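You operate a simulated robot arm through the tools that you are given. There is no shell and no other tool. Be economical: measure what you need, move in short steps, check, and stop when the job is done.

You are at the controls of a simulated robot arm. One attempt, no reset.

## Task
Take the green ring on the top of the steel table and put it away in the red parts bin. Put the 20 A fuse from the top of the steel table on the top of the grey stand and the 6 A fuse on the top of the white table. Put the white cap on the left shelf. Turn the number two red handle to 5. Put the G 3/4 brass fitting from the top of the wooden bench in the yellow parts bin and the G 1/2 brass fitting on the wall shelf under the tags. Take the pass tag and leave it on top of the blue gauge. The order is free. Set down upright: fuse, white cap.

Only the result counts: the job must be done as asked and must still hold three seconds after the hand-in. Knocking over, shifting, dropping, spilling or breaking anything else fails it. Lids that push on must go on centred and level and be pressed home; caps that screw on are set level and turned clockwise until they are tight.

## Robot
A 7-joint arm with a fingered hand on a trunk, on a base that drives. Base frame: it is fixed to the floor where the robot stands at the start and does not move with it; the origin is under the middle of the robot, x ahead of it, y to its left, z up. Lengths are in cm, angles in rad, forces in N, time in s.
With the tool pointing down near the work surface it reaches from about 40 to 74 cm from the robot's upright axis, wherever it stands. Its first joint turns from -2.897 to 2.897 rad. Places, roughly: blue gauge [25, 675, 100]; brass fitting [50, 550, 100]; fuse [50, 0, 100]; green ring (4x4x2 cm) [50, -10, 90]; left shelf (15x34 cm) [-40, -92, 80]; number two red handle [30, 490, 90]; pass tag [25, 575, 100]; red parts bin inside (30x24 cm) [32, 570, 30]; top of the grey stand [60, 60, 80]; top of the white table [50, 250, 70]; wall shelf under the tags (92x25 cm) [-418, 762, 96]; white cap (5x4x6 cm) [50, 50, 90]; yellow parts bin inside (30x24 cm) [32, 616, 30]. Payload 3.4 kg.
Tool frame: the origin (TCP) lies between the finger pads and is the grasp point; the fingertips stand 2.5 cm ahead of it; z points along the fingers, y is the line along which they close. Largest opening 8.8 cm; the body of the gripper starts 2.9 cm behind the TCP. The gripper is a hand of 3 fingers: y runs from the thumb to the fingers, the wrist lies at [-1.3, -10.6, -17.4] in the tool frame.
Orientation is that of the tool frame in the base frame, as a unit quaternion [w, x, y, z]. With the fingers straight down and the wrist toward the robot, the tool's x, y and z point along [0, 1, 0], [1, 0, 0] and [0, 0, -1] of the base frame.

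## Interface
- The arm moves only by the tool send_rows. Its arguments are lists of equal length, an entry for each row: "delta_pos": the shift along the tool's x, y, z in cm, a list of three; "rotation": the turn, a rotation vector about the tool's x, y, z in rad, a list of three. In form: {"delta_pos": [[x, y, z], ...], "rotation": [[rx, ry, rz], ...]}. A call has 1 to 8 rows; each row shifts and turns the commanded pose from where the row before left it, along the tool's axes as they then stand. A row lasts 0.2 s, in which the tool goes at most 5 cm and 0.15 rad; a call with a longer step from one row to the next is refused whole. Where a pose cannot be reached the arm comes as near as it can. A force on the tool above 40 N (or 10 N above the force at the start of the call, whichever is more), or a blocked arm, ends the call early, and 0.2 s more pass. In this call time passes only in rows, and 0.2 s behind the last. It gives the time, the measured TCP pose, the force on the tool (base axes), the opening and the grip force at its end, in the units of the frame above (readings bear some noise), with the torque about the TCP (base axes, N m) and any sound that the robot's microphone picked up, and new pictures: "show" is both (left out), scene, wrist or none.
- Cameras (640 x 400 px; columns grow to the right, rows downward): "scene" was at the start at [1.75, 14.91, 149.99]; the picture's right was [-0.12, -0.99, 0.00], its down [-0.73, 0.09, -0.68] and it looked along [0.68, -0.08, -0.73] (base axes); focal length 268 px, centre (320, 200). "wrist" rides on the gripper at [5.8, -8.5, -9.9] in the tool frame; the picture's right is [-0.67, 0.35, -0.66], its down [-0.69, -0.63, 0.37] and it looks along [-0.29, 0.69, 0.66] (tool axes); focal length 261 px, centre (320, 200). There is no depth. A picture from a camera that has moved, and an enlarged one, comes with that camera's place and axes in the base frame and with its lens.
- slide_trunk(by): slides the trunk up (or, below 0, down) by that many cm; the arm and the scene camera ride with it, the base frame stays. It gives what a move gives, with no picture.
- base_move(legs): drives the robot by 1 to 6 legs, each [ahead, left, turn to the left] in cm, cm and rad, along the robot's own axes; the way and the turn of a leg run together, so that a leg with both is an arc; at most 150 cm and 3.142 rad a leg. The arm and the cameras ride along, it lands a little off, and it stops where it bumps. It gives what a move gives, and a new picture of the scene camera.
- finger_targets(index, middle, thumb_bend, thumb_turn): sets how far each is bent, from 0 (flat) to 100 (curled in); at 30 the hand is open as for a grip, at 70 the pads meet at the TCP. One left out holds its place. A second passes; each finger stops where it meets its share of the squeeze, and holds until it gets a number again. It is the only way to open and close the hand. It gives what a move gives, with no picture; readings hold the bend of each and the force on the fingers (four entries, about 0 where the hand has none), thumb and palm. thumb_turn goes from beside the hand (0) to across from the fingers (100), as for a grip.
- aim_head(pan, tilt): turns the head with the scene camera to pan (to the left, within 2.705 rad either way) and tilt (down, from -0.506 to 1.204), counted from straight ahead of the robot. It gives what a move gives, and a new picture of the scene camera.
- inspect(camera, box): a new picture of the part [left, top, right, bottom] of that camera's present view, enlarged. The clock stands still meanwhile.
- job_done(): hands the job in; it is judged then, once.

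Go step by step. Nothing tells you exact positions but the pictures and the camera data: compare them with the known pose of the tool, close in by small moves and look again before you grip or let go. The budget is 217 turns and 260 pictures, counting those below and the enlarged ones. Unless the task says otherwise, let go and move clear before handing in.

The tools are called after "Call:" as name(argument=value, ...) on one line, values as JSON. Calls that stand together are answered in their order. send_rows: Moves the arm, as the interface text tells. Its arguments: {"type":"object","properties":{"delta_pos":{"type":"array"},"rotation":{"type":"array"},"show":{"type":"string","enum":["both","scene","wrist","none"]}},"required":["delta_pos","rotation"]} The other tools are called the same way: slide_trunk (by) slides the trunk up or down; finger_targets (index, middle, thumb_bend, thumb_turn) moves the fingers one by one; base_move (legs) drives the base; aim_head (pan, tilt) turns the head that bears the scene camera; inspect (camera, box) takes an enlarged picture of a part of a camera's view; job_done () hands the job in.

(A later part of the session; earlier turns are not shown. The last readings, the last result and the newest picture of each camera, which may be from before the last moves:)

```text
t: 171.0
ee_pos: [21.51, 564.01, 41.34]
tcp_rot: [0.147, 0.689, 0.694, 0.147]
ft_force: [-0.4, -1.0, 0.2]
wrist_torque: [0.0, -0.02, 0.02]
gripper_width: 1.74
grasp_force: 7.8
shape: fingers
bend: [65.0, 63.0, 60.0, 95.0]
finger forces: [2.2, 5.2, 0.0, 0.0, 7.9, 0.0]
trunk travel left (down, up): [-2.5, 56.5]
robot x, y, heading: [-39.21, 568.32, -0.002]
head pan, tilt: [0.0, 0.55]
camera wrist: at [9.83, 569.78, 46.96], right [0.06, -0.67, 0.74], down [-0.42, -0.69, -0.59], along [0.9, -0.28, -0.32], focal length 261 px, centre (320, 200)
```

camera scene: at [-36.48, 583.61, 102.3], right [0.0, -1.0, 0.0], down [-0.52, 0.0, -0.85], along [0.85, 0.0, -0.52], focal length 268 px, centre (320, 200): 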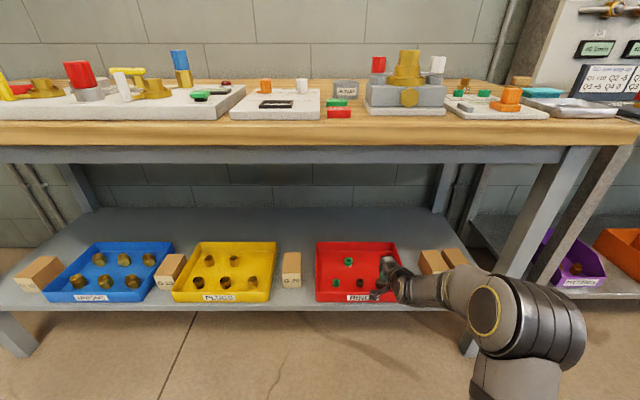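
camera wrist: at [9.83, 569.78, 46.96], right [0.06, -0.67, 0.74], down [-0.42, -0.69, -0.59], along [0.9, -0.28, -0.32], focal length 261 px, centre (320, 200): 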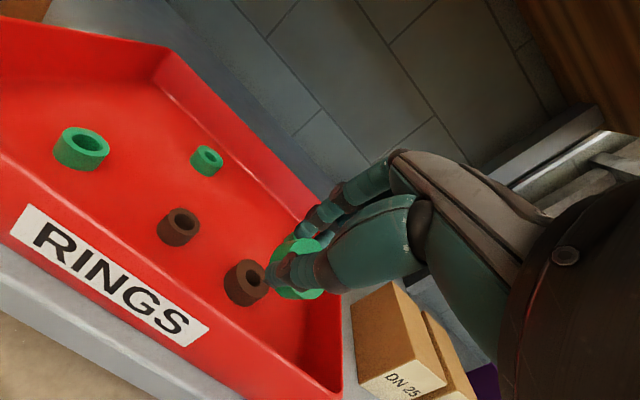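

The bin floor solves to about z 31 with the free gap near (35.5, 564). I'll edge in 6 cm with the base and the rest with the arm, then look.

Call:
base_move(legs=[[6, 0, 0]])

Call:
send_rows(delta_pos=[[0, 3.6, 1.6], [0, 3.6, 1.6], [0, -0.8, 1.8]], rotation=[[0, 0, 0], [0, 0, 0], [0, 0, 0]])

```text
t: 172.0
ee_pos: [27.54, 564.03, 41.25]
tcp_rot: [0.147, 0.69, 0.694, 0.147]
ft_force: [-0.2, 0.4, 0.3]
wrist_torque: [0.0, -0.02, -0.01]
gripper_width: 1.71
grasp_force: 7.6
shape: fingers
bend: [65.0, 63.0, 60.0, 95.0]
finger forces: [2.2, 5.3, 0.1, 0.0, 7.9, 0.0]
trunk travel left (down, up): [-2.5, 56.5]
robot x, y, heading: [-33.29, 567.82, 0.003]
head pan, tilt: [0.0, 0.55]
camera scene: at [-30.52, 583.61, 102.3], right [0.0, -1.0, 0.0], down [-0.52, 0.0, -0.85], along [0.85, 0.0, -0.52], focal length 268 px, centre (320, 200)
```

scene: 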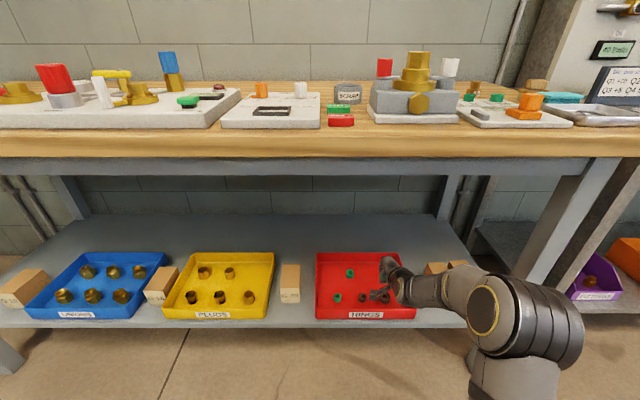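

```text
t: 172.8
ee_pos: [35.39, 564.18, 39.46]
tcp_rot: [0.147, 0.689, 0.694, 0.148]
ft_force: [0.1, 0.2, -0.5]
wrist_torque: [-0.01, 0.01, 0.04]
gripper_width: 1.68
grasp_force: 7.6
shape: fingers
bend: [66.0, 63.0, 60.0, 95.0]
finger forces: [2.2, 5.2, 0.0, 0.0, 7.3, 0.0]
trunk travel left (down, up): [-2.5, 56.5]
robot x, y, heading: [-33.35, 567.71, -0.001]
head pan, tilt: [0.0, 0.55]
camera scene: at [-30.53, 583.61, 102.31], right [0.0, -1.0, 0.0], down [-0.52, 0.0, -0.85], along [0.85, 0.0, -0.52], focal length 268 px, centre (320, 200)
camera wrist: at [23.68, 569.83, 45.04], right [0.06, -0.67, 0.74], down [-0.42, -0.69, -0.59], along [0.91, -0.28, -0.32], focal length 261 px, centre (320, 200)
```

scene: 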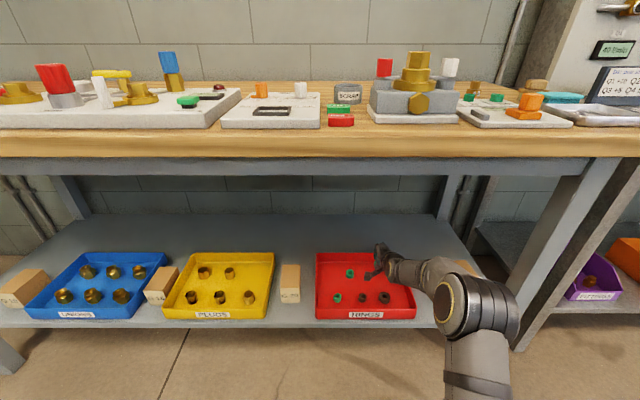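
wrist: 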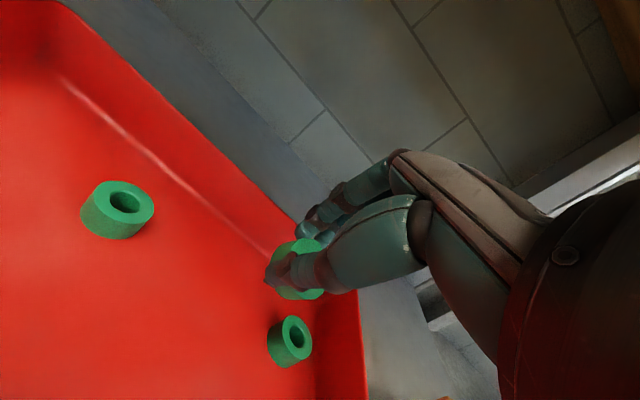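

The two back rings are at y 573 and 559, so I'll shift 2 cm left to centre in the gap and lower toward the floor.

Call:
send_rows(delta_pos=[[2, 0, 0], [0, -0.6, 1.4], [0, -0.6, 1.4]], rotation=[[0, 0, 0], [0, 0, 0], [0, 0, 0]], show="wrist")

```text
t: 173.6
ee_pos: [35.33, 566.18, 36.43]
tcp_rot: [0.146, 0.69, 0.693, 0.147]
ft_force: [0.1, -0.2, 0.7]
wrist_torque: [0.03, 0.03, 0.04]
gripper_width: 1.66
grasp_force: 6.8
shape: fingers
bend: [66.0, 63.0, 60.0, 95.0]
finger forces: [1.9, 5.1, 0.0, 0.1, 6.7, 0.0]
trunk travel left (down, up): [-2.5, 56.5]
robot x, y, heading: [-33.42, 567.47, 0.004]
head pan, tilt: [0.0, 0.55]
camera wrist: at [23.68, 571.84, 42.01], right [0.06, -0.67, 0.74], down [-0.42, -0.69, -0.59], along [0.91, -0.28, -0.32], focal length 261 px, centre (320, 200)
```

wrist: 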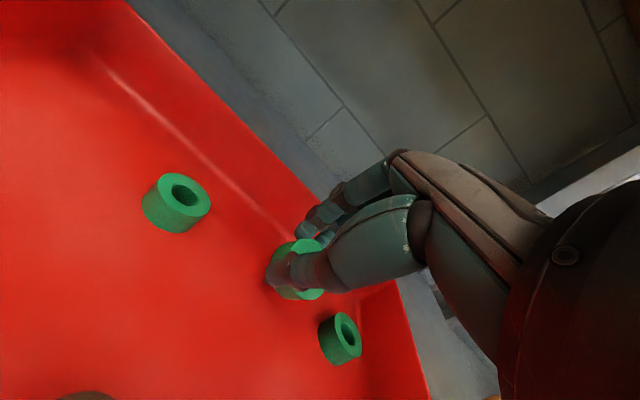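

Call:
send_rows(delta_pos=[[0, -0.25, 0.55], [0, -0.25, 0.55]], rotation=[[0, 0, 0], [0, 0, 0]], show="none")

Call:
send_rows(delta_pos=[[0, -0.25, 0.55], [0, -0.25, 0.55]], rotation=[[0, 0, 0], [0, 0, 0]], show="wrist")

```text
t: 174.2
ee_pos: [35.42, 566.25, 35.17]
tcp_rot: [0.147, 0.689, 0.694, 0.148]
ft_force: [0.1, 0.3, 0.8]
wrist_torque: [0.01, 0.0, -0.01]
gripper_width: 1.6
grasp_force: 6.3
shape: fingers
bend: [66.0, 63.0, 60.0, 95.0]
finger forces: [1.9, 5.3, 0.0, 0.0, 6.7, 0.0]
trunk travel left (down, up): [-2.5, 56.5]
robot x, y, heading: [-33.67, 567.78, 0.0]
head pan, tilt: [0.0, 0.55]
```

```text
t: 174.8
ee_pos: [35.51, 566.16, 34.08]
tcp_rot: [0.148, 0.689, 0.694, 0.149]
ft_force: [3.5, 2.3, 8.6]
wrist_torque: [0.02, -0.03, 0.02]
gripper_width: 1.58
grasp_force: 10.2
shape: fingers
bend: [63.0, 62.0, 63.0, 95.0]
finger forces: [4.5, 8.4, 0.1, 0.0, 7.1, 0.0]
trunk travel left (down, up): [-2.5, 56.5]
robot x, y, heading: [-32.78, 567.61, 0.003]
head pan, tilt: [0.0, 0.55]
camera wrist: at [23.73, 571.91, 39.72], right [0.05, -0.67, 0.74], down [-0.42, -0.69, -0.59], along [0.91, -0.28, -0.32], focal length 261 px, centre (320, 200)
```

wrist: 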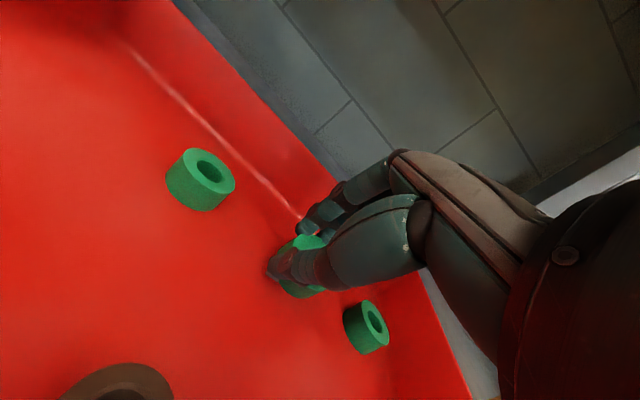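

The ring touches the bin floor between its neighbours. I'll ease up slightly and let go.

Call:
send_rows(delta_pos=[[0, 0.2, -0.4]], rotation=[[0, 0, 0]], show="none")

Call:
finger_targets(index=46, middle=46, thumb_bend=50)

Call:
send_rows(delta_pos=[[0, 1.2, -2.7], [0, 1.6, -3.6]], rotation=[[0, 0, 0], [0, 0, 0]], show="wrist")

```text
t: 175.2
ee_pos: [35.38, 566.24, 34.34]
tcp_rot: [0.146, 0.69, 0.694, 0.146]
ft_force: [2.2, 1.0, 3.5]
wrist_torque: [-0.02, -0.01, -0.01]
gripper_width: 1.54
grasp_force: 8.6
shape: fingers
bend: [63.0, 62.0, 63.0, 95.0]
finger forces: [3.3, 6.8, 0.1, 0.0, 7.0, 0.0]
trunk travel left (down, up): [-2.5, 56.5]
robot x, y, heading: [-32.94, 567.87, -0.001]
head pan, tilt: [0.0, 0.55]
```

```text
t: 176.2
ee_pos: [35.49, 566.19, 34.2]
tcp_rot: [0.146, 0.689, 0.694, 0.147]
ft_force: [-0.1, -0.3, 1.1]
wrist_torque: [0.0, -0.03, 0.0]
gripper_width: 4.35
grasp_force: 1.3
shape: fingers
bend: [46.0, 46.0, 52.0, 97.0]
finger forces: [0.0, 0.1, 0.1, 0.0, 1.3, 0.0]
trunk travel left (down, up): [-2.5, 56.5]
robot x, y, heading: [-33.3, 567.88, -0.001]
head pan, tilt: [0.0, 0.55]
```

```text
t: 176.8
ee_pos: [35.43, 566.3, 41.16]
tcp_rot: [0.146, 0.689, 0.694, 0.147]
ft_force: [0.3, 1.0, -0.1]
wrist_torque: [-0.04, -0.03, 0.01]
gripper_width: 4.55
grasp_force: 0.0
shape: fingers
bend: [46.0, 46.0, 50.0, 97.0]
finger forces: [0.0, 0.0, 0.0, 0.0, 0.0, 0.0]
trunk travel left (down, up): [-2.5, 56.5]
robot x, y, heading: [-33.21, 567.56, 0.002]
head pan, tilt: [0.0, 0.55]
camera wrist: at [23.69, 571.91, 46.89], right [0.06, -0.67, 0.74], down [-0.42, -0.69, -0.59], along [0.9, -0.28, -0.32], focal length 261 px, centre (320, 200)
```

wrist: 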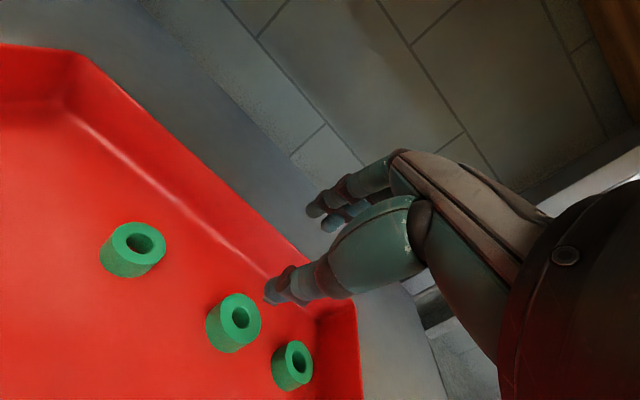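

The ring lies flat in the red bin. I'll pull straight out, raise the trunk and straighten the hand, then view the bench top.

Call:
base_move(legs=[[-46, 0, 0]])

Call:
slide_trunk(by=40)

Call:
slide_trunk(by=14)

Call:
send_rows(delta_pos=[[0, 0, -2], [0, 0, -2], [0, 0, -2]], rotation=[[0.14, 0, 0], [0.14, 0, 0], [0.135, 0, 0]], show="none")

Call:
base_move(legs=[[25, 0, 0]])

```text
t: 179.5
ee_pos: [-10.67, 566.33, 41.3]
tcp_rot: [0.146, 0.689, 0.694, 0.148]
ft_force: [-0.4, 0.4, -0.3]
wrist_torque: [0.0, 0.02, -0.01]
gripper_width: 4.56
grasp_force: 0.0
shape: fingers
bend: [46.0, 46.0, 50.0, 97.0]
finger forces: [0.0, 0.0, 0.0, 0.0, 0.0, 0.1]
trunk travel left (down, up): [-2.5, 56.5]
robot x, y, heading: [-79.51, 567.54, 0.001]
head pan, tilt: [0.0, 0.55]
camera scene: at [-76.58, 583.59, 102.3], right [0.0, -1.0, 0.0], down [-0.52, 0.0, -0.85], along [0.85, 0.0, -0.52], focal length 268 px, centre (320, 200)
```

scene: 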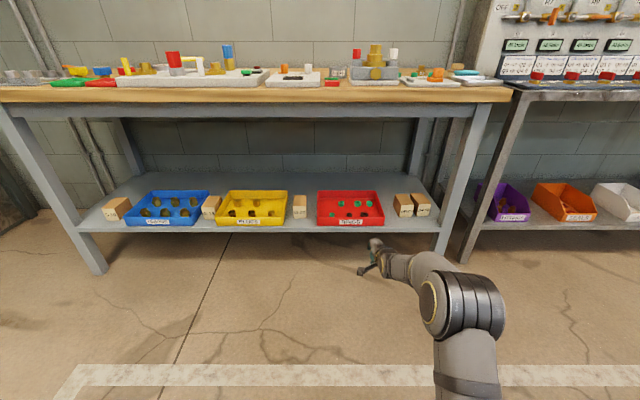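

```text
t: 183.3
ee_pos: [-10.64, 566.18, 81.28]
tcp_rot: [0.147, 0.689, 0.694, 0.148]
ft_force: [0.3, 0.3, -0.1]
wrist_torque: [0.04, -0.01, -0.02]
gripper_width: 4.59
grasp_force: 0.0
shape: fingers
bend: [46.0, 46.0, 50.0, 97.0]
finger forces: [0.1, 0.1, 0.0, 0.0, 0.1, 0.0]
trunk travel left (down, up): [-42.5, 16.5]
robot x, y, heading: [-79.36, 567.77, 0.003]
head pan, tilt: [0.0, 0.55]
```

```text
t: 185.0
ee_pos: [-10.58, 566.3, 95.21]
tcp_rot: [0.146, 0.689, 0.694, 0.148]
ft_force: [0.8, -0.2, 0.1]
wrist_torque: [-0.03, 0.01, 0.03]
gripper_width: 4.57
grasp_force: 0.1
shape: fingers
bend: [46.0, 46.0, 50.0, 97.0]
finger forces: [0.0, 0.0, 0.1, 0.1, 0.0, 0.1]
trunk travel left (down, up): [-56.5, 2.5]
robot x, y, heading: [-79.36, 567.74, 0.002]
head pan, tilt: [0.0, 0.55]
```

```text
t: 185.8
ee_pos: [-12.34, 566.16, 100.87]
tcp_rot: [0.001, 0.704, 0.71, 0.002]
ft_force: [0.3, -0.2, 1.0]
wrist_torque: [-0.01, -0.01, 0.01]
gripper_width: 4.59
grasp_force: 0.1
shape: fingers
bend: [46.0, 46.0, 50.0, 97.0]
finger forces: [0.0, 0.0, 0.0, 0.0, 0.0, 0.0]
trunk travel left (down, up): [-56.5, 2.5]
robot x, y, heading: [-79.31, 567.53, 0.0]
head pan, tilt: [0.0, 0.55]
```

```text
t: 187.6
ee_pos: [12.45, 566.1, 100.88]
tcp_rot: [0.001, 0.705, 0.71, 0.002]
ft_force: [-0.1, 0.1, -0.2]
wrist_torque: [-0.03, 0.01, 0.01]
gripper_width: 4.57
grasp_force: 0.0
shape: fingers
bend: [46.0, 46.0, 50.0, 97.0]
finger forces: [0.0, 0.0, 0.1, 0.0, 0.1, 0.1]
trunk travel left (down, up): [-56.5, 2.5]
robot x, y, heading: [-54.98, 567.38, -0.003]
head pan, tilt: [0.0, 0.55]
camera scene: at [-51.74, 583.59, 156.3], right [0.0, -1.0, 0.0], down [-0.52, 0.0, -0.85], along [0.85, 0.0, -0.52], focal length 268 px, centre (320, 200)
```

scene: 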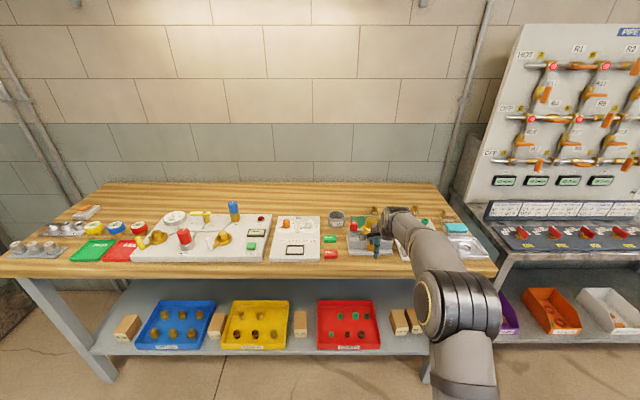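

The red bin now holds six rings. The PASS tag lies near (29, 580). I'll raise the hand and bring it above the tag for a wrist view.

Call:
send_rows(delta_pos=[[0, 0, -3.5], [0, 0, -3.5]], rotation=[[0, 0, 0], [0, 0, 0]], show="none")

Call:
base_move(legs=[[14, 15, 0]])

Call:
send_rows(delta_pos=[[0, 0, 1]], rotation=[[0, 0, 0]], show="wrist")

```text
t: 188.2
ee_pos: [12.38, 566.19, 108.03]
tcp_rot: [0.001, 0.704, 0.71, 0.001]
ft_force: [-0.8, -0.1, 0.3]
wrist_torque: [0.02, 0.04, -0.02]
gripper_width: 4.55
grasp_force: 0.1
shape: fingers
bend: [46.0, 46.0, 50.0, 97.0]
finger forces: [0.0, 0.0, 0.1, 0.0, 0.0, 0.0]
trunk travel left (down, up): [-56.5, 2.5]
robot x, y, heading: [-54.68, 567.87, -0.001]
head pan, tilt: [0.0, 0.55]
```

```text
t: 189.8
ee_pos: [26.34, 581.29, 107.94]
tcp_rot: [0.0, 0.705, 0.709, 0.002]
ft_force: [0.1, -0.1, -0.7]
wrist_torque: [-0.04, 0.03, 0.02]
gripper_width: 4.56
grasp_force: 0.1
shape: fingers
bend: [46.0, 46.0, 50.0, 97.0]
finger forces: [0.1, 0.0, 0.0, 0.0, 0.1, 0.1]
trunk travel left (down, up): [-56.5, 2.5]
robot x, y, heading: [-40.65, 583.19, 0.002]
head pan, tilt: [0.0, 0.55]
camera scene: at [-37.86, 598.77, 156.29], right [0.0, -1.0, 0.0], down [-0.52, 0.0, -0.85], along [0.85, 0.0, -0.52], focal length 268 px, centre (320, 200)
```

scene: 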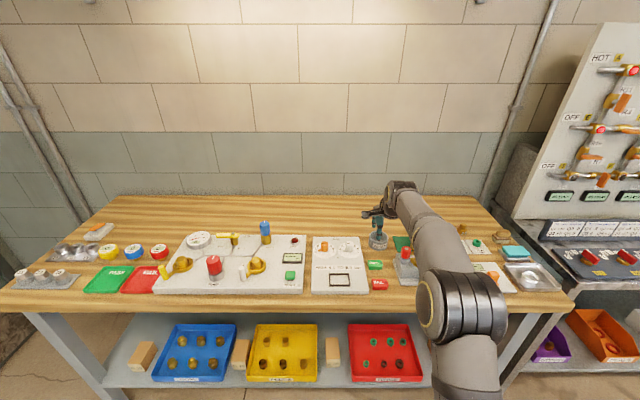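

```text
t: 190.2
ee_pos: [26.3, 581.27, 107.01]
tcp_rot: [0.001, 0.705, 0.709, 0.001]
ft_force: [-0.8, -0.3, -0.1]
wrist_torque: [-0.01, 0.01, -0.01]
gripper_width: 4.56
grasp_force: 0.1
shape: fingers
bend: [46.0, 46.0, 50.0, 97.0]
finger forces: [0.0, 0.0, 0.0, 0.0, 0.1, 0.1]
trunk travel left (down, up): [-56.5, 2.5]
robot x, y, heading: [-40.73, 583.01, -0.002]
head pan, tilt: [0.0, 0.55]
camera wrist: at [17.81, 586.98, 116.91], right [0.35, -0.67, 0.66], down [-0.62, -0.69, -0.37], along [0.7, -0.28, -0.66], focal length 261 px, centre (320, 200)
```

wrist: 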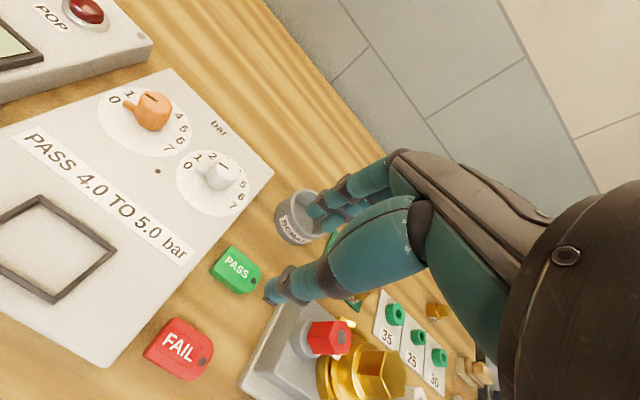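

The PASS tag solves to (30.2, 579.7), on a bench top near z 87. I'll open a little, position above it and look again.

Call:
finger_targets(index=42, middle=42, thumb_bend=42)

Call:
send_rows(delta_pos=[[-0.9, 2, 3], [0, 1.9, 3], [0, 0, 3.5]], rotation=[[0, 0, 0], [0, 0, 0], [0, 0, 0]])

Call:
inspect(camera="wrist", box=[160, 100, 440, 400])

```text
t: 191.2
ee_pos: [26.28, 581.14, 106.96]
tcp_rot: [0.001, 0.704, 0.71, 0.001]
ft_force: [-0.4, 1.0, -0.2]
wrist_torque: [-0.05, -0.01, 0.03]
gripper_width: 5.87
grasp_force: 0.2
shape: fingers
bend: [42.0, 42.0, 42.0, 97.0]
finger forces: [0.1, 0.1, 0.1, 0.1, 0.1, 0.0]
trunk travel left (down, up): [-56.5, 2.5]
robot x, y, heading: [-40.85, 582.64, -0.001]
head pan, tilt: [0.0, 0.55]
```

```text
t: 192.1
ee_pos: [30.46, 580.29, 97.61]
tcp_rot: [0.0, 0.705, 0.709, 0.001]
ft_force: [1.2, -0.4, 0.6]
wrist_torque: [0.03, 0.01, 0.01]
gripper_width: 5.89
grasp_force: 0.1
shape: fingers
bend: [42.0, 42.0, 42.0, 97.0]
finger forces: [0.0, 0.0, 0.0, 0.1, 0.1, 0.0]
trunk travel left (down, up): [-56.5, 2.5]
robot x, y, heading: [-40.81, 582.65, -0.002]
head pan, tilt: [0.0, 0.55]
camera scene: at [-37.91, 598.71, 156.31], right [0.0, -1.0, 0.0], down [-0.52, 0.0, -0.85], along [0.85, 0.0, -0.52], focal length 268 px, centre (320, 200)
camera wrist: at [21.89, 586.04, 107.48], right [0.35, -0.67, 0.66], down [-0.62, -0.69, -0.37], along [0.7, -0.28, -0.66], focal length 261 px, centre (320, 200)
```

scene: 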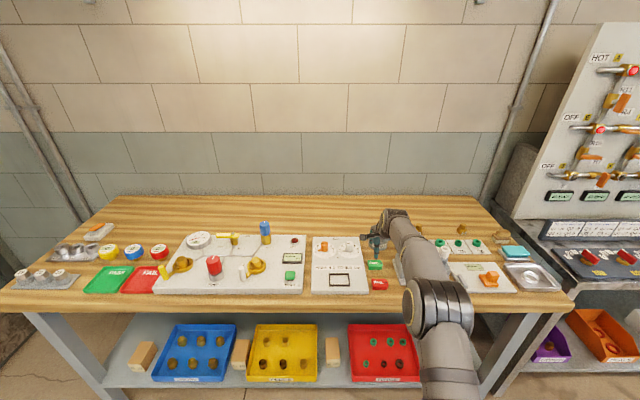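
wrist: 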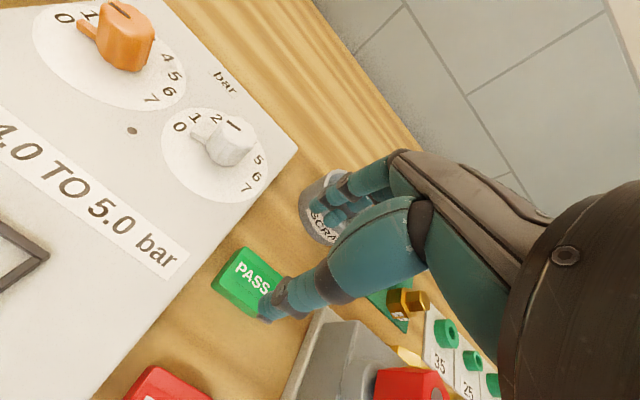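

```text
1.33 times, centred on (300, 250) of wrist
camera zoom: at [21.89, 586.04, 107.48], right [0.35, -0.67, 0.66], down [-0.62, -0.69, -0.37], along [0.7, -0.28, -0.66], focal length 348 px, centre (347, 133)
```

zoom: 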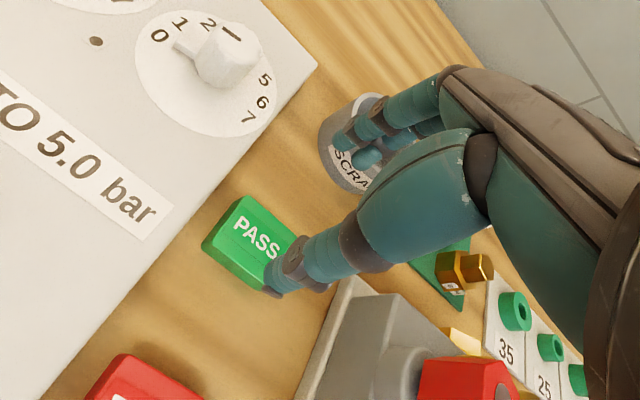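

The tag spans x 28.4–31.4; I'll trim back 0.5 cm and descend with the tips just above the wood.

Call:
send_rows(delta_pos=[[0, -0.5, 2.6], [0, 0, 2.2], [0, 0, 1]], rotation=[[0, 0, 0], [0, 0, 0], [0, 0, 0]], show="wrist")

Call:
inspect(camera="scene", box=[330, 190, 450, 300])

```text
t: 192.8
ee_pos: [29.89, 580.26, 91.7]
tcp_rot: [0.001, 0.705, 0.71, 0.001]
ft_force: [0.5, 0.6, -0.1]
wrist_torque: [-0.02, -0.01, -0.02]
gripper_width: 5.87
grasp_force: 0.0
shape: fingers
bend: [42.0, 42.0, 42.0, 97.0]
finger forces: [0.1, 0.1, 0.0, 0.0, 0.0, 0.0]
trunk travel left (down, up): [-56.5, 2.5]
robot x, y, heading: [-40.73, 582.99, -0.003]
head pan, tilt: [0.0, 0.55]
camera wrist: at [21.36, 585.99, 101.65], right [0.35, -0.67, 0.66], down [-0.62, -0.69, -0.37], along [0.7, -0.28, -0.66], focal length 261 px, centre (320, 200)
```

wrist: 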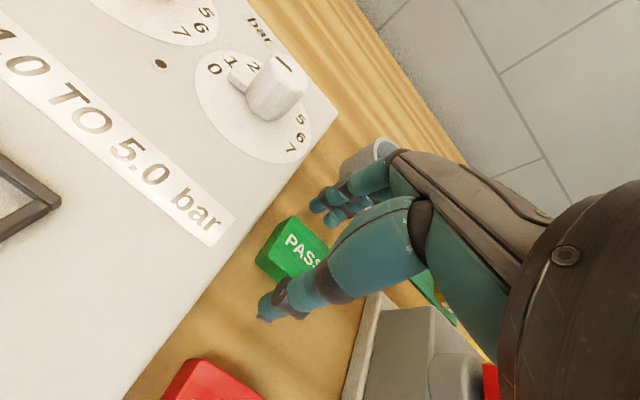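

```text
3.64 times, centred on (390, 245) of scene
camera zoom: at [-37.92, 598.7, 156.3], right [0.0, -1.0, 0.0], down [-0.52, 0.0, -0.85], along [0.85, 0.0, -0.52], focal length 976 px, centre (66, 36)
```

zoom: 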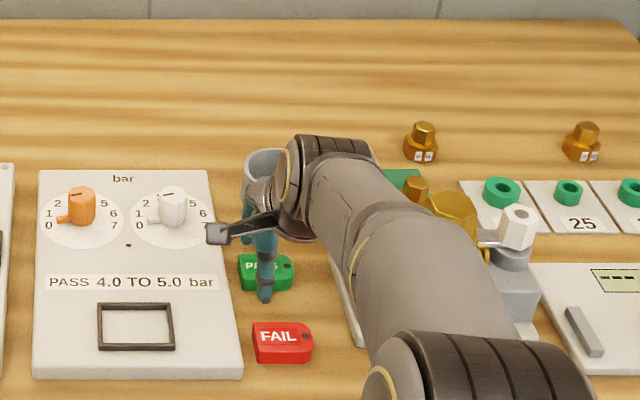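

The tag is centred between the fingertips. Closing.

Call:
finger_targets(index=70, middle=70, thumb_bend=70)

Call:
inspect(camera="wrist", box=[200, 140, 440, 340])

```text
t: 193.8
ee_pos: [29.81, 580.27, 91.73]
tcp_rot: [0.001, 0.705, 0.709, 0.001]
ft_force: [-0.4, 0.2, -0.5]
wrist_torque: [-0.01, -0.02, 0.02]
gripper_width: 2.69
grasp_force: 11.8
shape: fingers
bend: [60.0, 63.0, 56.0, 96.0]
finger forces: [6.1, 5.4, 0.0, 0.0, 11.6, 0.0]
trunk travel left (down, up): [-56.5, 2.5]
robot x, y, heading: [-40.7, 582.78, 0.001]
head pan, tilt: [0.0, 0.55]
```

```text
2.00 times, centred on (320, 240) of wrist
camera zoom: at [21.36, 585.99, 101.68], right [0.35, -0.67, 0.66], down [-0.62, -0.69, -0.37], along [0.7, -0.28, -0.66], focal length 521 px, centre (320, 120)
```

zoom: 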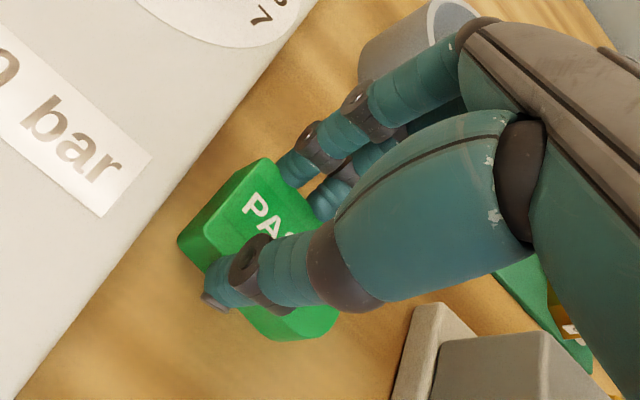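

Even grip on the tag. I'll lift, back away from the bench, go left to the gauges and look.

Call:
send_rows(delta_pos=[[0, 0, -4], [0, 0, -4], [0, 0, -4], [0, 0, -3]], rotation=[[0, 0, 0], [0, 0, 0], [0, 0, 0], [0, 0, 0]], show="wrist")

Call:
base_move(legs=[[-34, 0, 0], [0, 95, 0], [12, 0, 0]])

Call:
aim_head(pan=-0.1, tilt=0.8)

```text
t: 194.8
ee_pos: [29.68, 580.47, 106.82]
tcp_rot: [0.001, 0.705, 0.71, 0.001]
ft_force: [0.2, 0.3, -0.5]
wrist_torque: [-0.01, -0.02, -0.03]
gripper_width: 2.65
grasp_force: 11.4
shape: fingers
bend: [60.0, 64.0, 56.0, 96.0]
finger forces: [6.2, 5.2, 0.0, 0.0, 11.4, 0.1]
trunk travel left (down, up): [-56.5, 2.5]
robot x, y, heading: [-40.51, 583.2, -0.005]
head pan, tilt: [0.0, 0.55]
camera wrist: at [21.23, 586.13, 116.76], right [0.35, -0.67, 0.66], down [-0.62, -0.69, -0.37], along [0.7, -0.28, -0.66], focal length 261 px, centre (320, 200)
```

wrist: 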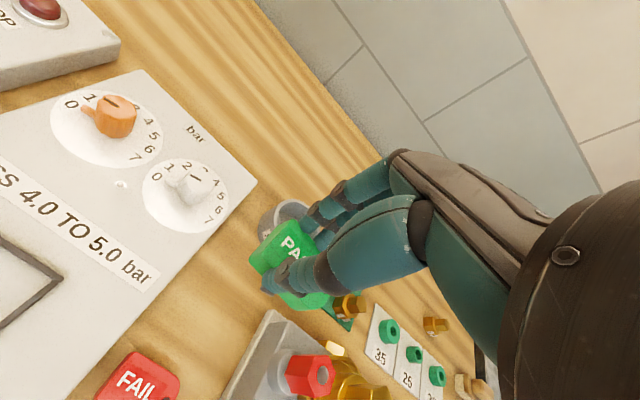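

```text
t: 202.5
ee_pos: [8.34, 674.72, 106.74]
tcp_rot: [0.001, 0.707, 0.708, 0.001]
ft_force: [0.4, -0.2, -0.9]
wrist_torque: [0.0, 0.01, 0.01]
gripper_width: 2.68
grasp_force: 11.7
shape: fingers
bend: [60.0, 64.0, 56.0, 96.0]
finger forces: [6.2, 5.1, 0.1, 0.0, 11.5, 0.0]
trunk travel left (down, up): [-56.5, 2.5]
robot x, y, heading: [-62.13, 677.15, -0.001]
head pan, tilt: [0.0, 0.55]
camera scene: at [-59.17, 693.29, 156.3], right [0.0, -1.0, 0.0], down [-0.52, 0.0, -0.85], along [0.85, 0.0, -0.52], focal length 268 px, centre (320, 200)
```

scene: 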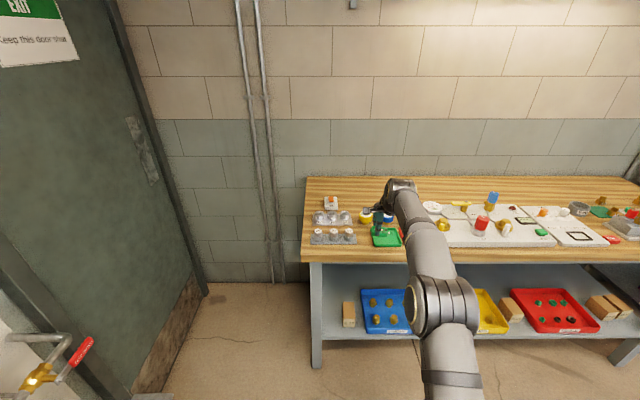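

```text
t: 203.2
ee_pos: [8.13, 674.69, 106.74]
tcp_rot: [0.002, 0.706, 0.708, 0.002]
ft_force: [0.0, 0.6, -1.2]
wrist_torque: [0.0, 0.01, 0.01]
gripper_width: 2.67
grasp_force: 11.6
shape: fingers
bend: [60.0, 64.0, 56.0, 96.0]
finger forces: [6.2, 5.2, 0.0, 0.1, 11.5, 0.1]
trunk travel left (down, up): [-56.5, 2.5]
robot x, y, heading: [-62.07, 677.5, -0.006]
head pan, tilt: [-0.099, 0.799]
camera scene: at [-60.24, 692.5, 154.17], right [-0.1, -0.99, 0.0], down [-0.71, 0.07, -0.7], along [0.69, -0.07, -0.72], focal length 268 px, centre (320, 200)
```

scene: 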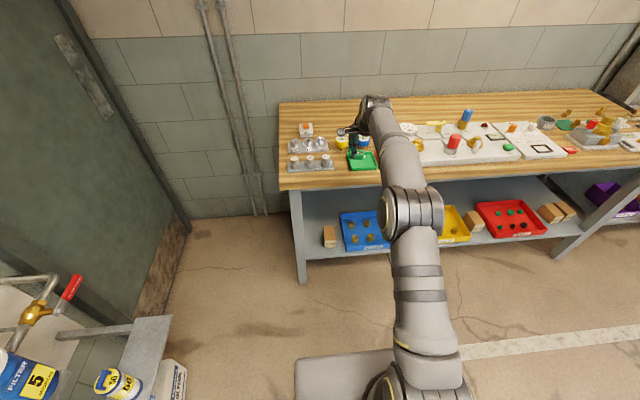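

The hand is near the gauges now. I'll look closely with both cameras.

Call:
inspect(camera="scene", box=[280, 90, 400, 180])

Call:
inspect(camera="wrist", box=[0, 0, 640, 400])

```text
4.44 times, centred on (340, 135) of scene
camera zoom: at [-60.24, 692.5, 154.17], right [-0.1, -0.99, 0.0], down [-0.71, 0.07, -0.7], along [0.69, -0.07, -0.72], focal length 1193 px, centre (231, 489)
```

zoom: 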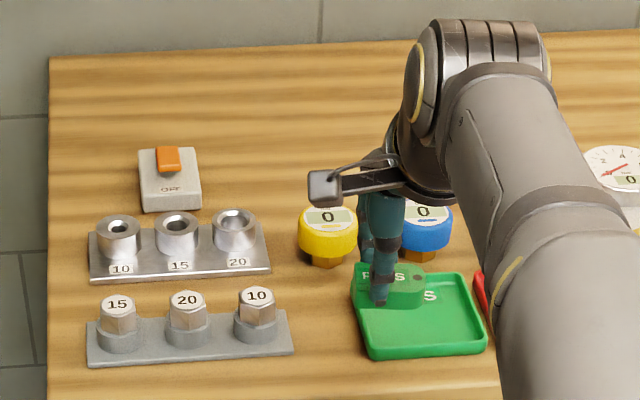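

```text
1.00 times, centred on (320, 200) of wrist (not enlarged: the box is as wide or as high as the picture)
camera zoom: at [-0.18, 680.4, 116.7], right [0.35, -0.67, 0.66], down [-0.63, -0.69, -0.37], along [0.7, -0.28, -0.66], focal length 261 px, centre (320, 200)
```

zoom: 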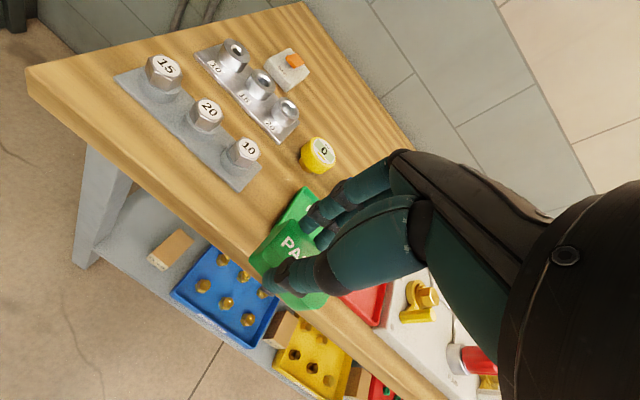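

The gauges are short round blocks with flat tops; the blue one is near (30.5, 666) with its top around z 93. I'll move in at height and look from closer.

Call:
base_move(legs=[[17, -4, 0]])

Call:
inspect(camera="wrist", box=[0, 0, 640, 400])

```text
t: 204.7
ee_pos: [25.38, 670.48, 106.68]
tcp_rot: [0.002, 0.706, 0.708, 0.001]
ft_force: [0.2, 0.3, 0.6]
wrist_torque: [0.05, 0.02, 0.02]
gripper_width: 2.66
grasp_force: 11.7
shape: fingers
bend: [60.0, 64.0, 56.0, 96.0]
finger forces: [6.2, 5.3, 0.1, 0.0, 11.4, 0.0]
trunk travel left (down, up): [-56.5, 2.5]
robot x, y, heading: [-45.14, 673.57, -0.008]
head pan, tilt: [-0.099, 0.799]
camera scene: at [-43.1, 688.38, 154.16], right [-0.1, -0.99, 0.0], down [-0.71, 0.07, -0.7], along [0.69, -0.07, -0.72], focal length 268 px, centre (320, 200)
```

scene: 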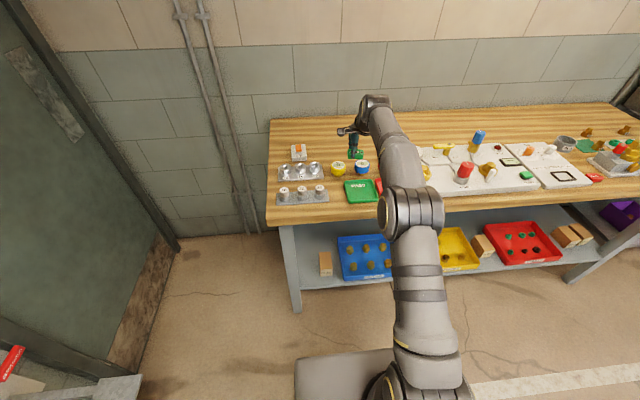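

```text
1.00 times, centred on (320, 200) of wrist (not enlarged: the box is as wide or as high as the picture)
camera zoom: at [16.94, 676.31, 116.66], right [0.35, -0.67, 0.66], down [-0.63, -0.69, -0.37], along [0.7, -0.28, -0.66], focal length 261 px, centre (320, 200)
```

zoom: 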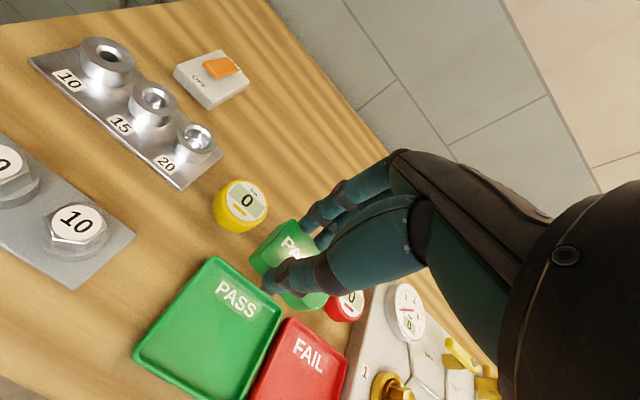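

Call:
inspect(camera="scene", box=[320, 130, 400, 200])

```text
5.71 times, centred on (360, 165) of scene
camera zoom: at [-43.1, 688.38, 154.16], right [-0.1, -0.99, 0.0], down [-0.71, 0.07, -0.7], along [0.69, -0.07, -0.72], focal length 1534 px, centre (91, 400)
```

zoom: 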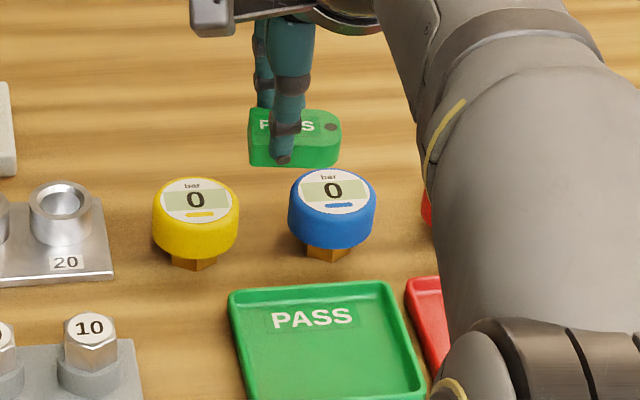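

Calibrating on the tag itself, the blue gauge's axis is (34.8, 664.5) with its top at z ≈ 91. I'll drive the hand over it.

Call:
base_move(legs=[[9.4, -5.4, 0]])

Call:
inspect(camera="scene", box=[310, 130, 430, 230])

Call:
inspect(camera="wrist", box=[160, 100, 480, 400])

```text
t: 205.9
ee_pos: [34.78, 665.15, 106.66]
tcp_rot: [0.001, 0.706, 0.708, 0.001]
ft_force: [0.3, -0.3, -0.2]
wrist_torque: [0.01, 0.0, -0.01]
gripper_width: 2.67
grasp_force: 11.8
shape: fingers
bend: [60.0, 64.0, 56.0, 96.0]
finger forces: [6.1, 5.1, 0.0, 0.1, 11.4, 0.0]
trunk travel left (down, up): [-56.5, 2.5]
robot x, y, heading: [-35.76, 667.89, -0.004]
head pan, tilt: [-0.099, 0.799]
camera scene: at [-33.68, 682.92, 154.17], right [-0.1, -0.99, 0.0], down [-0.71, 0.07, -0.7], along [0.69, -0.07, -0.72], focal length 268 px, centre (320, 200)
```

scene: 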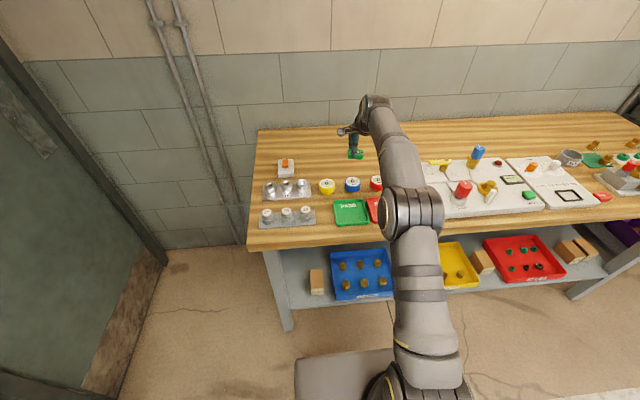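

```text
4.00 times, centred on (370, 180) of scene
camera zoom: at [-33.68, 682.92, 154.17], right [-0.1, -0.99, 0.0], down [-0.71, 0.07, -0.7], along [0.69, -0.07, -0.72], focal length 1073 px, centre (120, 280)
```

zoom: 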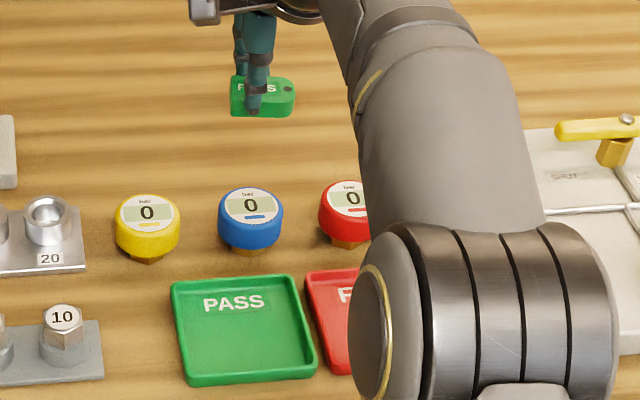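

```text
1.33 times, centred on (320, 250) of wrist
camera zoom: at [26.36, 670.9, 116.65], right [0.35, -0.67, 0.66], down [-0.63, -0.69, -0.37], along [0.7, -0.28, -0.66], focal length 348 px, centre (320, 133)
```

zoom: 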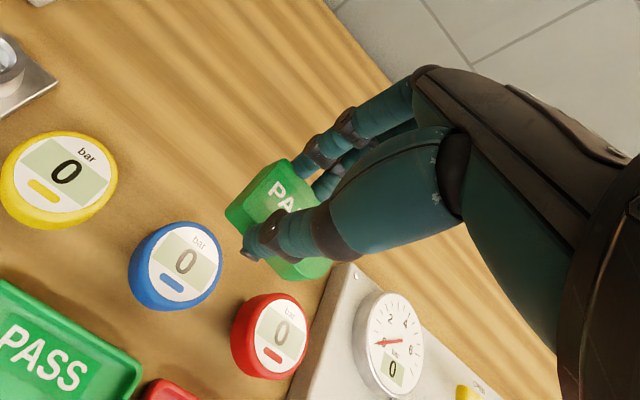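

Blue gauge top confirmed at (34.4, 664.5, 91.3). I'll trim and come down to just above it.

Call:
send_rows(delta_pos=[[0, -0.35, 3], [0, 0, 3], [0, 0, 2.5]], rotation=[[0, 0, 0], [0, 0, 0], [0, 0, 0]], show="wrist")

Call:
inspect(camera="scene", box=[310, 150, 410, 230])

```text
t: 206.7
ee_pos: [34.49, 665.35, 98.28]
tcp_rot: [0.001, 0.706, 0.708, 0.001]
ft_force: [0.4, 0.2, -0.2]
wrist_torque: [-0.01, 0.0, 0.0]
gripper_width: 2.65
grasp_force: 11.7
shape: fingers
bend: [60.0, 64.0, 56.0, 96.0]
finger forces: [6.2, 5.1, 0.0, 0.1, 11.4, 0.0]
trunk travel left (down, up): [-56.5, 2.5]
robot x, y, heading: [-35.68, 667.92, -0.006]
head pan, tilt: [-0.099, 0.799]
camera wrist: at [25.97, 670.91, 108.19], right [0.35, -0.67, 0.66], down [-0.63, -0.69, -0.37], along [0.7, -0.28, -0.66], focal length 261 px, centre (320, 200)
```

wrist: 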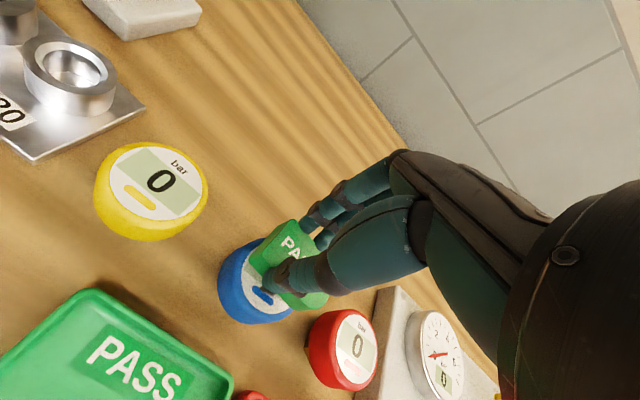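

```text
5.00 times, centred on (360, 190) of scene
camera zoom: at [-33.77, 682.98, 154.17], right [-0.1, -0.99, 0.0], down [-0.71, 0.07, -0.7], along [0.69, -0.07, -0.72], focal length 1342 px, centre (120, 250)
```

zoom: 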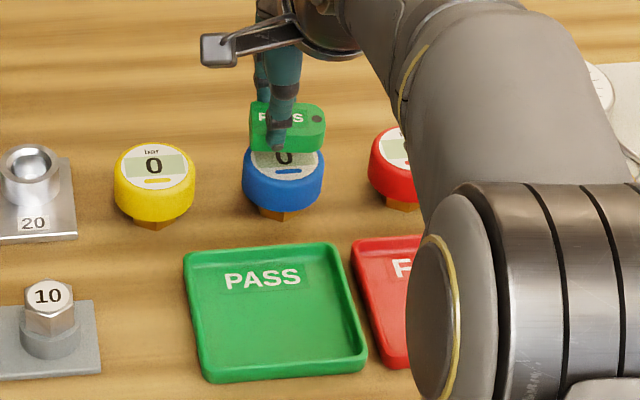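

The tag hangs just above the blue face, well centred. Lowering gently to touch.

Call:
send_rows(delta_pos=[[-0.2, 0, 1], [0, 0, 0.7], [0, 0, 0.4]], rotation=[[0, 0, 0], [0, 0, 0], [0, 0, 0]], show="wrist")

Call:
inspect(camera="scene", box=[310, 150, 410, 230])

```text
t: 207.5
ee_pos: [34.36, 665.06, 96.16]
tcp_rot: [0.002, 0.706, 0.708, 0.001]
ft_force: [0.3, 0.4, 3.9]
wrist_torque: [0.04, 0.06, -0.01]
gripper_width: 2.64
grasp_force: 12.0
shape: fingers
bend: [60.0, 64.0, 56.0, 96.0]
finger forces: [6.2, 5.3, 0.0, 0.0, 11.3, 0.0]
trunk travel left (down, up): [-56.5, 2.5]
robot x, y, heading: [-36.11, 667.71, -0.003]
head pan, tilt: [-0.099, 0.799]
camera wrist: at [25.97, 670.76, 106.16], right [0.35, -0.67, 0.66], down [-0.63, -0.69, -0.37], along [0.7, -0.28, -0.66], focal length 261 px, centre (320, 200)
```

wrist: 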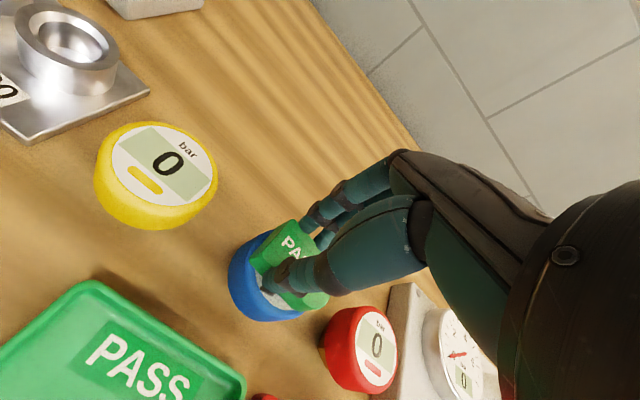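

```text
5.00 times, centred on (360, 190) of scene
camera zoom: at [-33.86, 682.98, 154.18], right [-0.1, -0.99, 0.0], down [-0.71, 0.07, -0.7], along [0.69, -0.07, -0.72], focal length 1342 px, centre (120, 250)
```

zoom: 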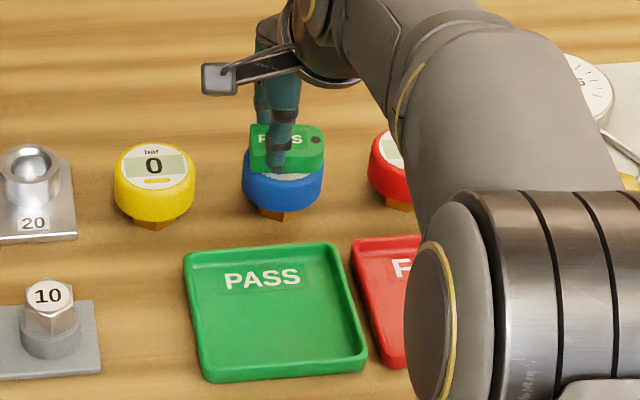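

The tag rests on the gauge face with a light contact force. Opening the fingers.

Call:
finger_targets(index=50, middle=50, thumb_bend=48)

Call:
finger_targets(index=40, middle=40, thumb_bend=40)

Call:
send_rows(delta_pos=[[0, 0, -2.5], [0, 0, -4], [0, 0, -4.5]], rotation=[[0, 0, 0], [0, 0, 0], [0, 0, 0]], show="wrist")

Call:
inspect(camera="scene", box=[310, 150, 410, 230])

```text
t: 208.5
ee_pos: [34.36, 665.02, 96.21]
tcp_rot: [0.001, 0.705, 0.709, 0.001]
ft_force: [-0.1, 0.0, 0.2]
wrist_torque: [-0.03, 0.02, 0.0]
gripper_width: 4.35
grasp_force: 0.0
shape: fingers
bend: [50.0, 50.0, 48.0, 97.0]
finger forces: [0.0, 0.0, 0.1, 0.0, 0.0, 0.0]
trunk travel left (down, up): [-56.5, 2.5]
robot x, y, heading: [-35.63, 668.08, -0.007]
head pan, tilt: [-0.099, 0.799]
```

```text
t: 209.5
ee_pos: [34.41, 665.08, 96.1]
tcp_rot: [0.002, 0.705, 0.709, 0.001]
ft_force: [0.0, 0.0, 0.7]
wrist_torque: [0.02, -0.02, 0.0]
gripper_width: 6.32
grasp_force: 0.1
shape: fingers
bend: [40.0, 40.0, 40.0, 97.0]
finger forces: [0.0, 0.1, 0.0, 0.0, 0.0, 0.1]
trunk travel left (down, up): [-56.5, 2.5]
robot x, y, heading: [-35.57, 667.91, -0.001]
head pan, tilt: [-0.099, 0.799]
```

```text
t: 210.3
ee_pos: [34.34, 665.19, 107.12]
tcp_rot: [0.002, 0.707, 0.707, 0.0]
ft_force: [0.2, 0.1, 0.0]
wrist_torque: [-0.03, 0.03, -0.02]
gripper_width: 6.33
grasp_force: 0.0
shape: fingers
bend: [40.0, 40.0, 40.0, 97.0]
finger forces: [0.0, 0.0, 0.0, 0.0, 0.1, 0.1]
trunk travel left (down, up): [-56.5, 2.5]
robot x, y, heading: [-35.8, 668.27, -0.001]
head pan, tilt: [-0.099, 0.799]
camera wrist: at [25.87, 670.8, 117.13], right [0.35, -0.67, 0.66], down [-0.63, -0.69, -0.37], along [0.7, -0.28, -0.66], focal length 261 px, centre (320, 200)
```

wrist: 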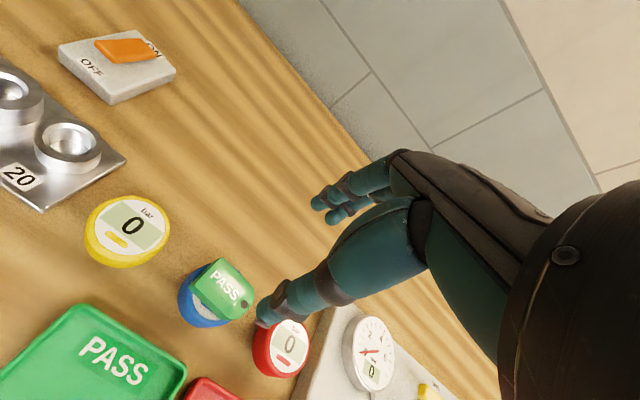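

```text
5.00 times, centred on (360, 190) of scene
camera zoom: at [-33.81, 682.98, 154.16], right [-0.1, -0.99, 0.0], down [-0.71, 0.07, -0.7], along [0.69, -0.07, -0.72], focal length 1342 px, centre (120, 250)
```

zoom: 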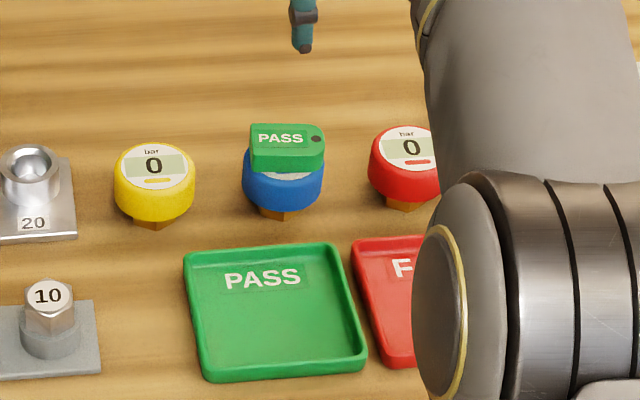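

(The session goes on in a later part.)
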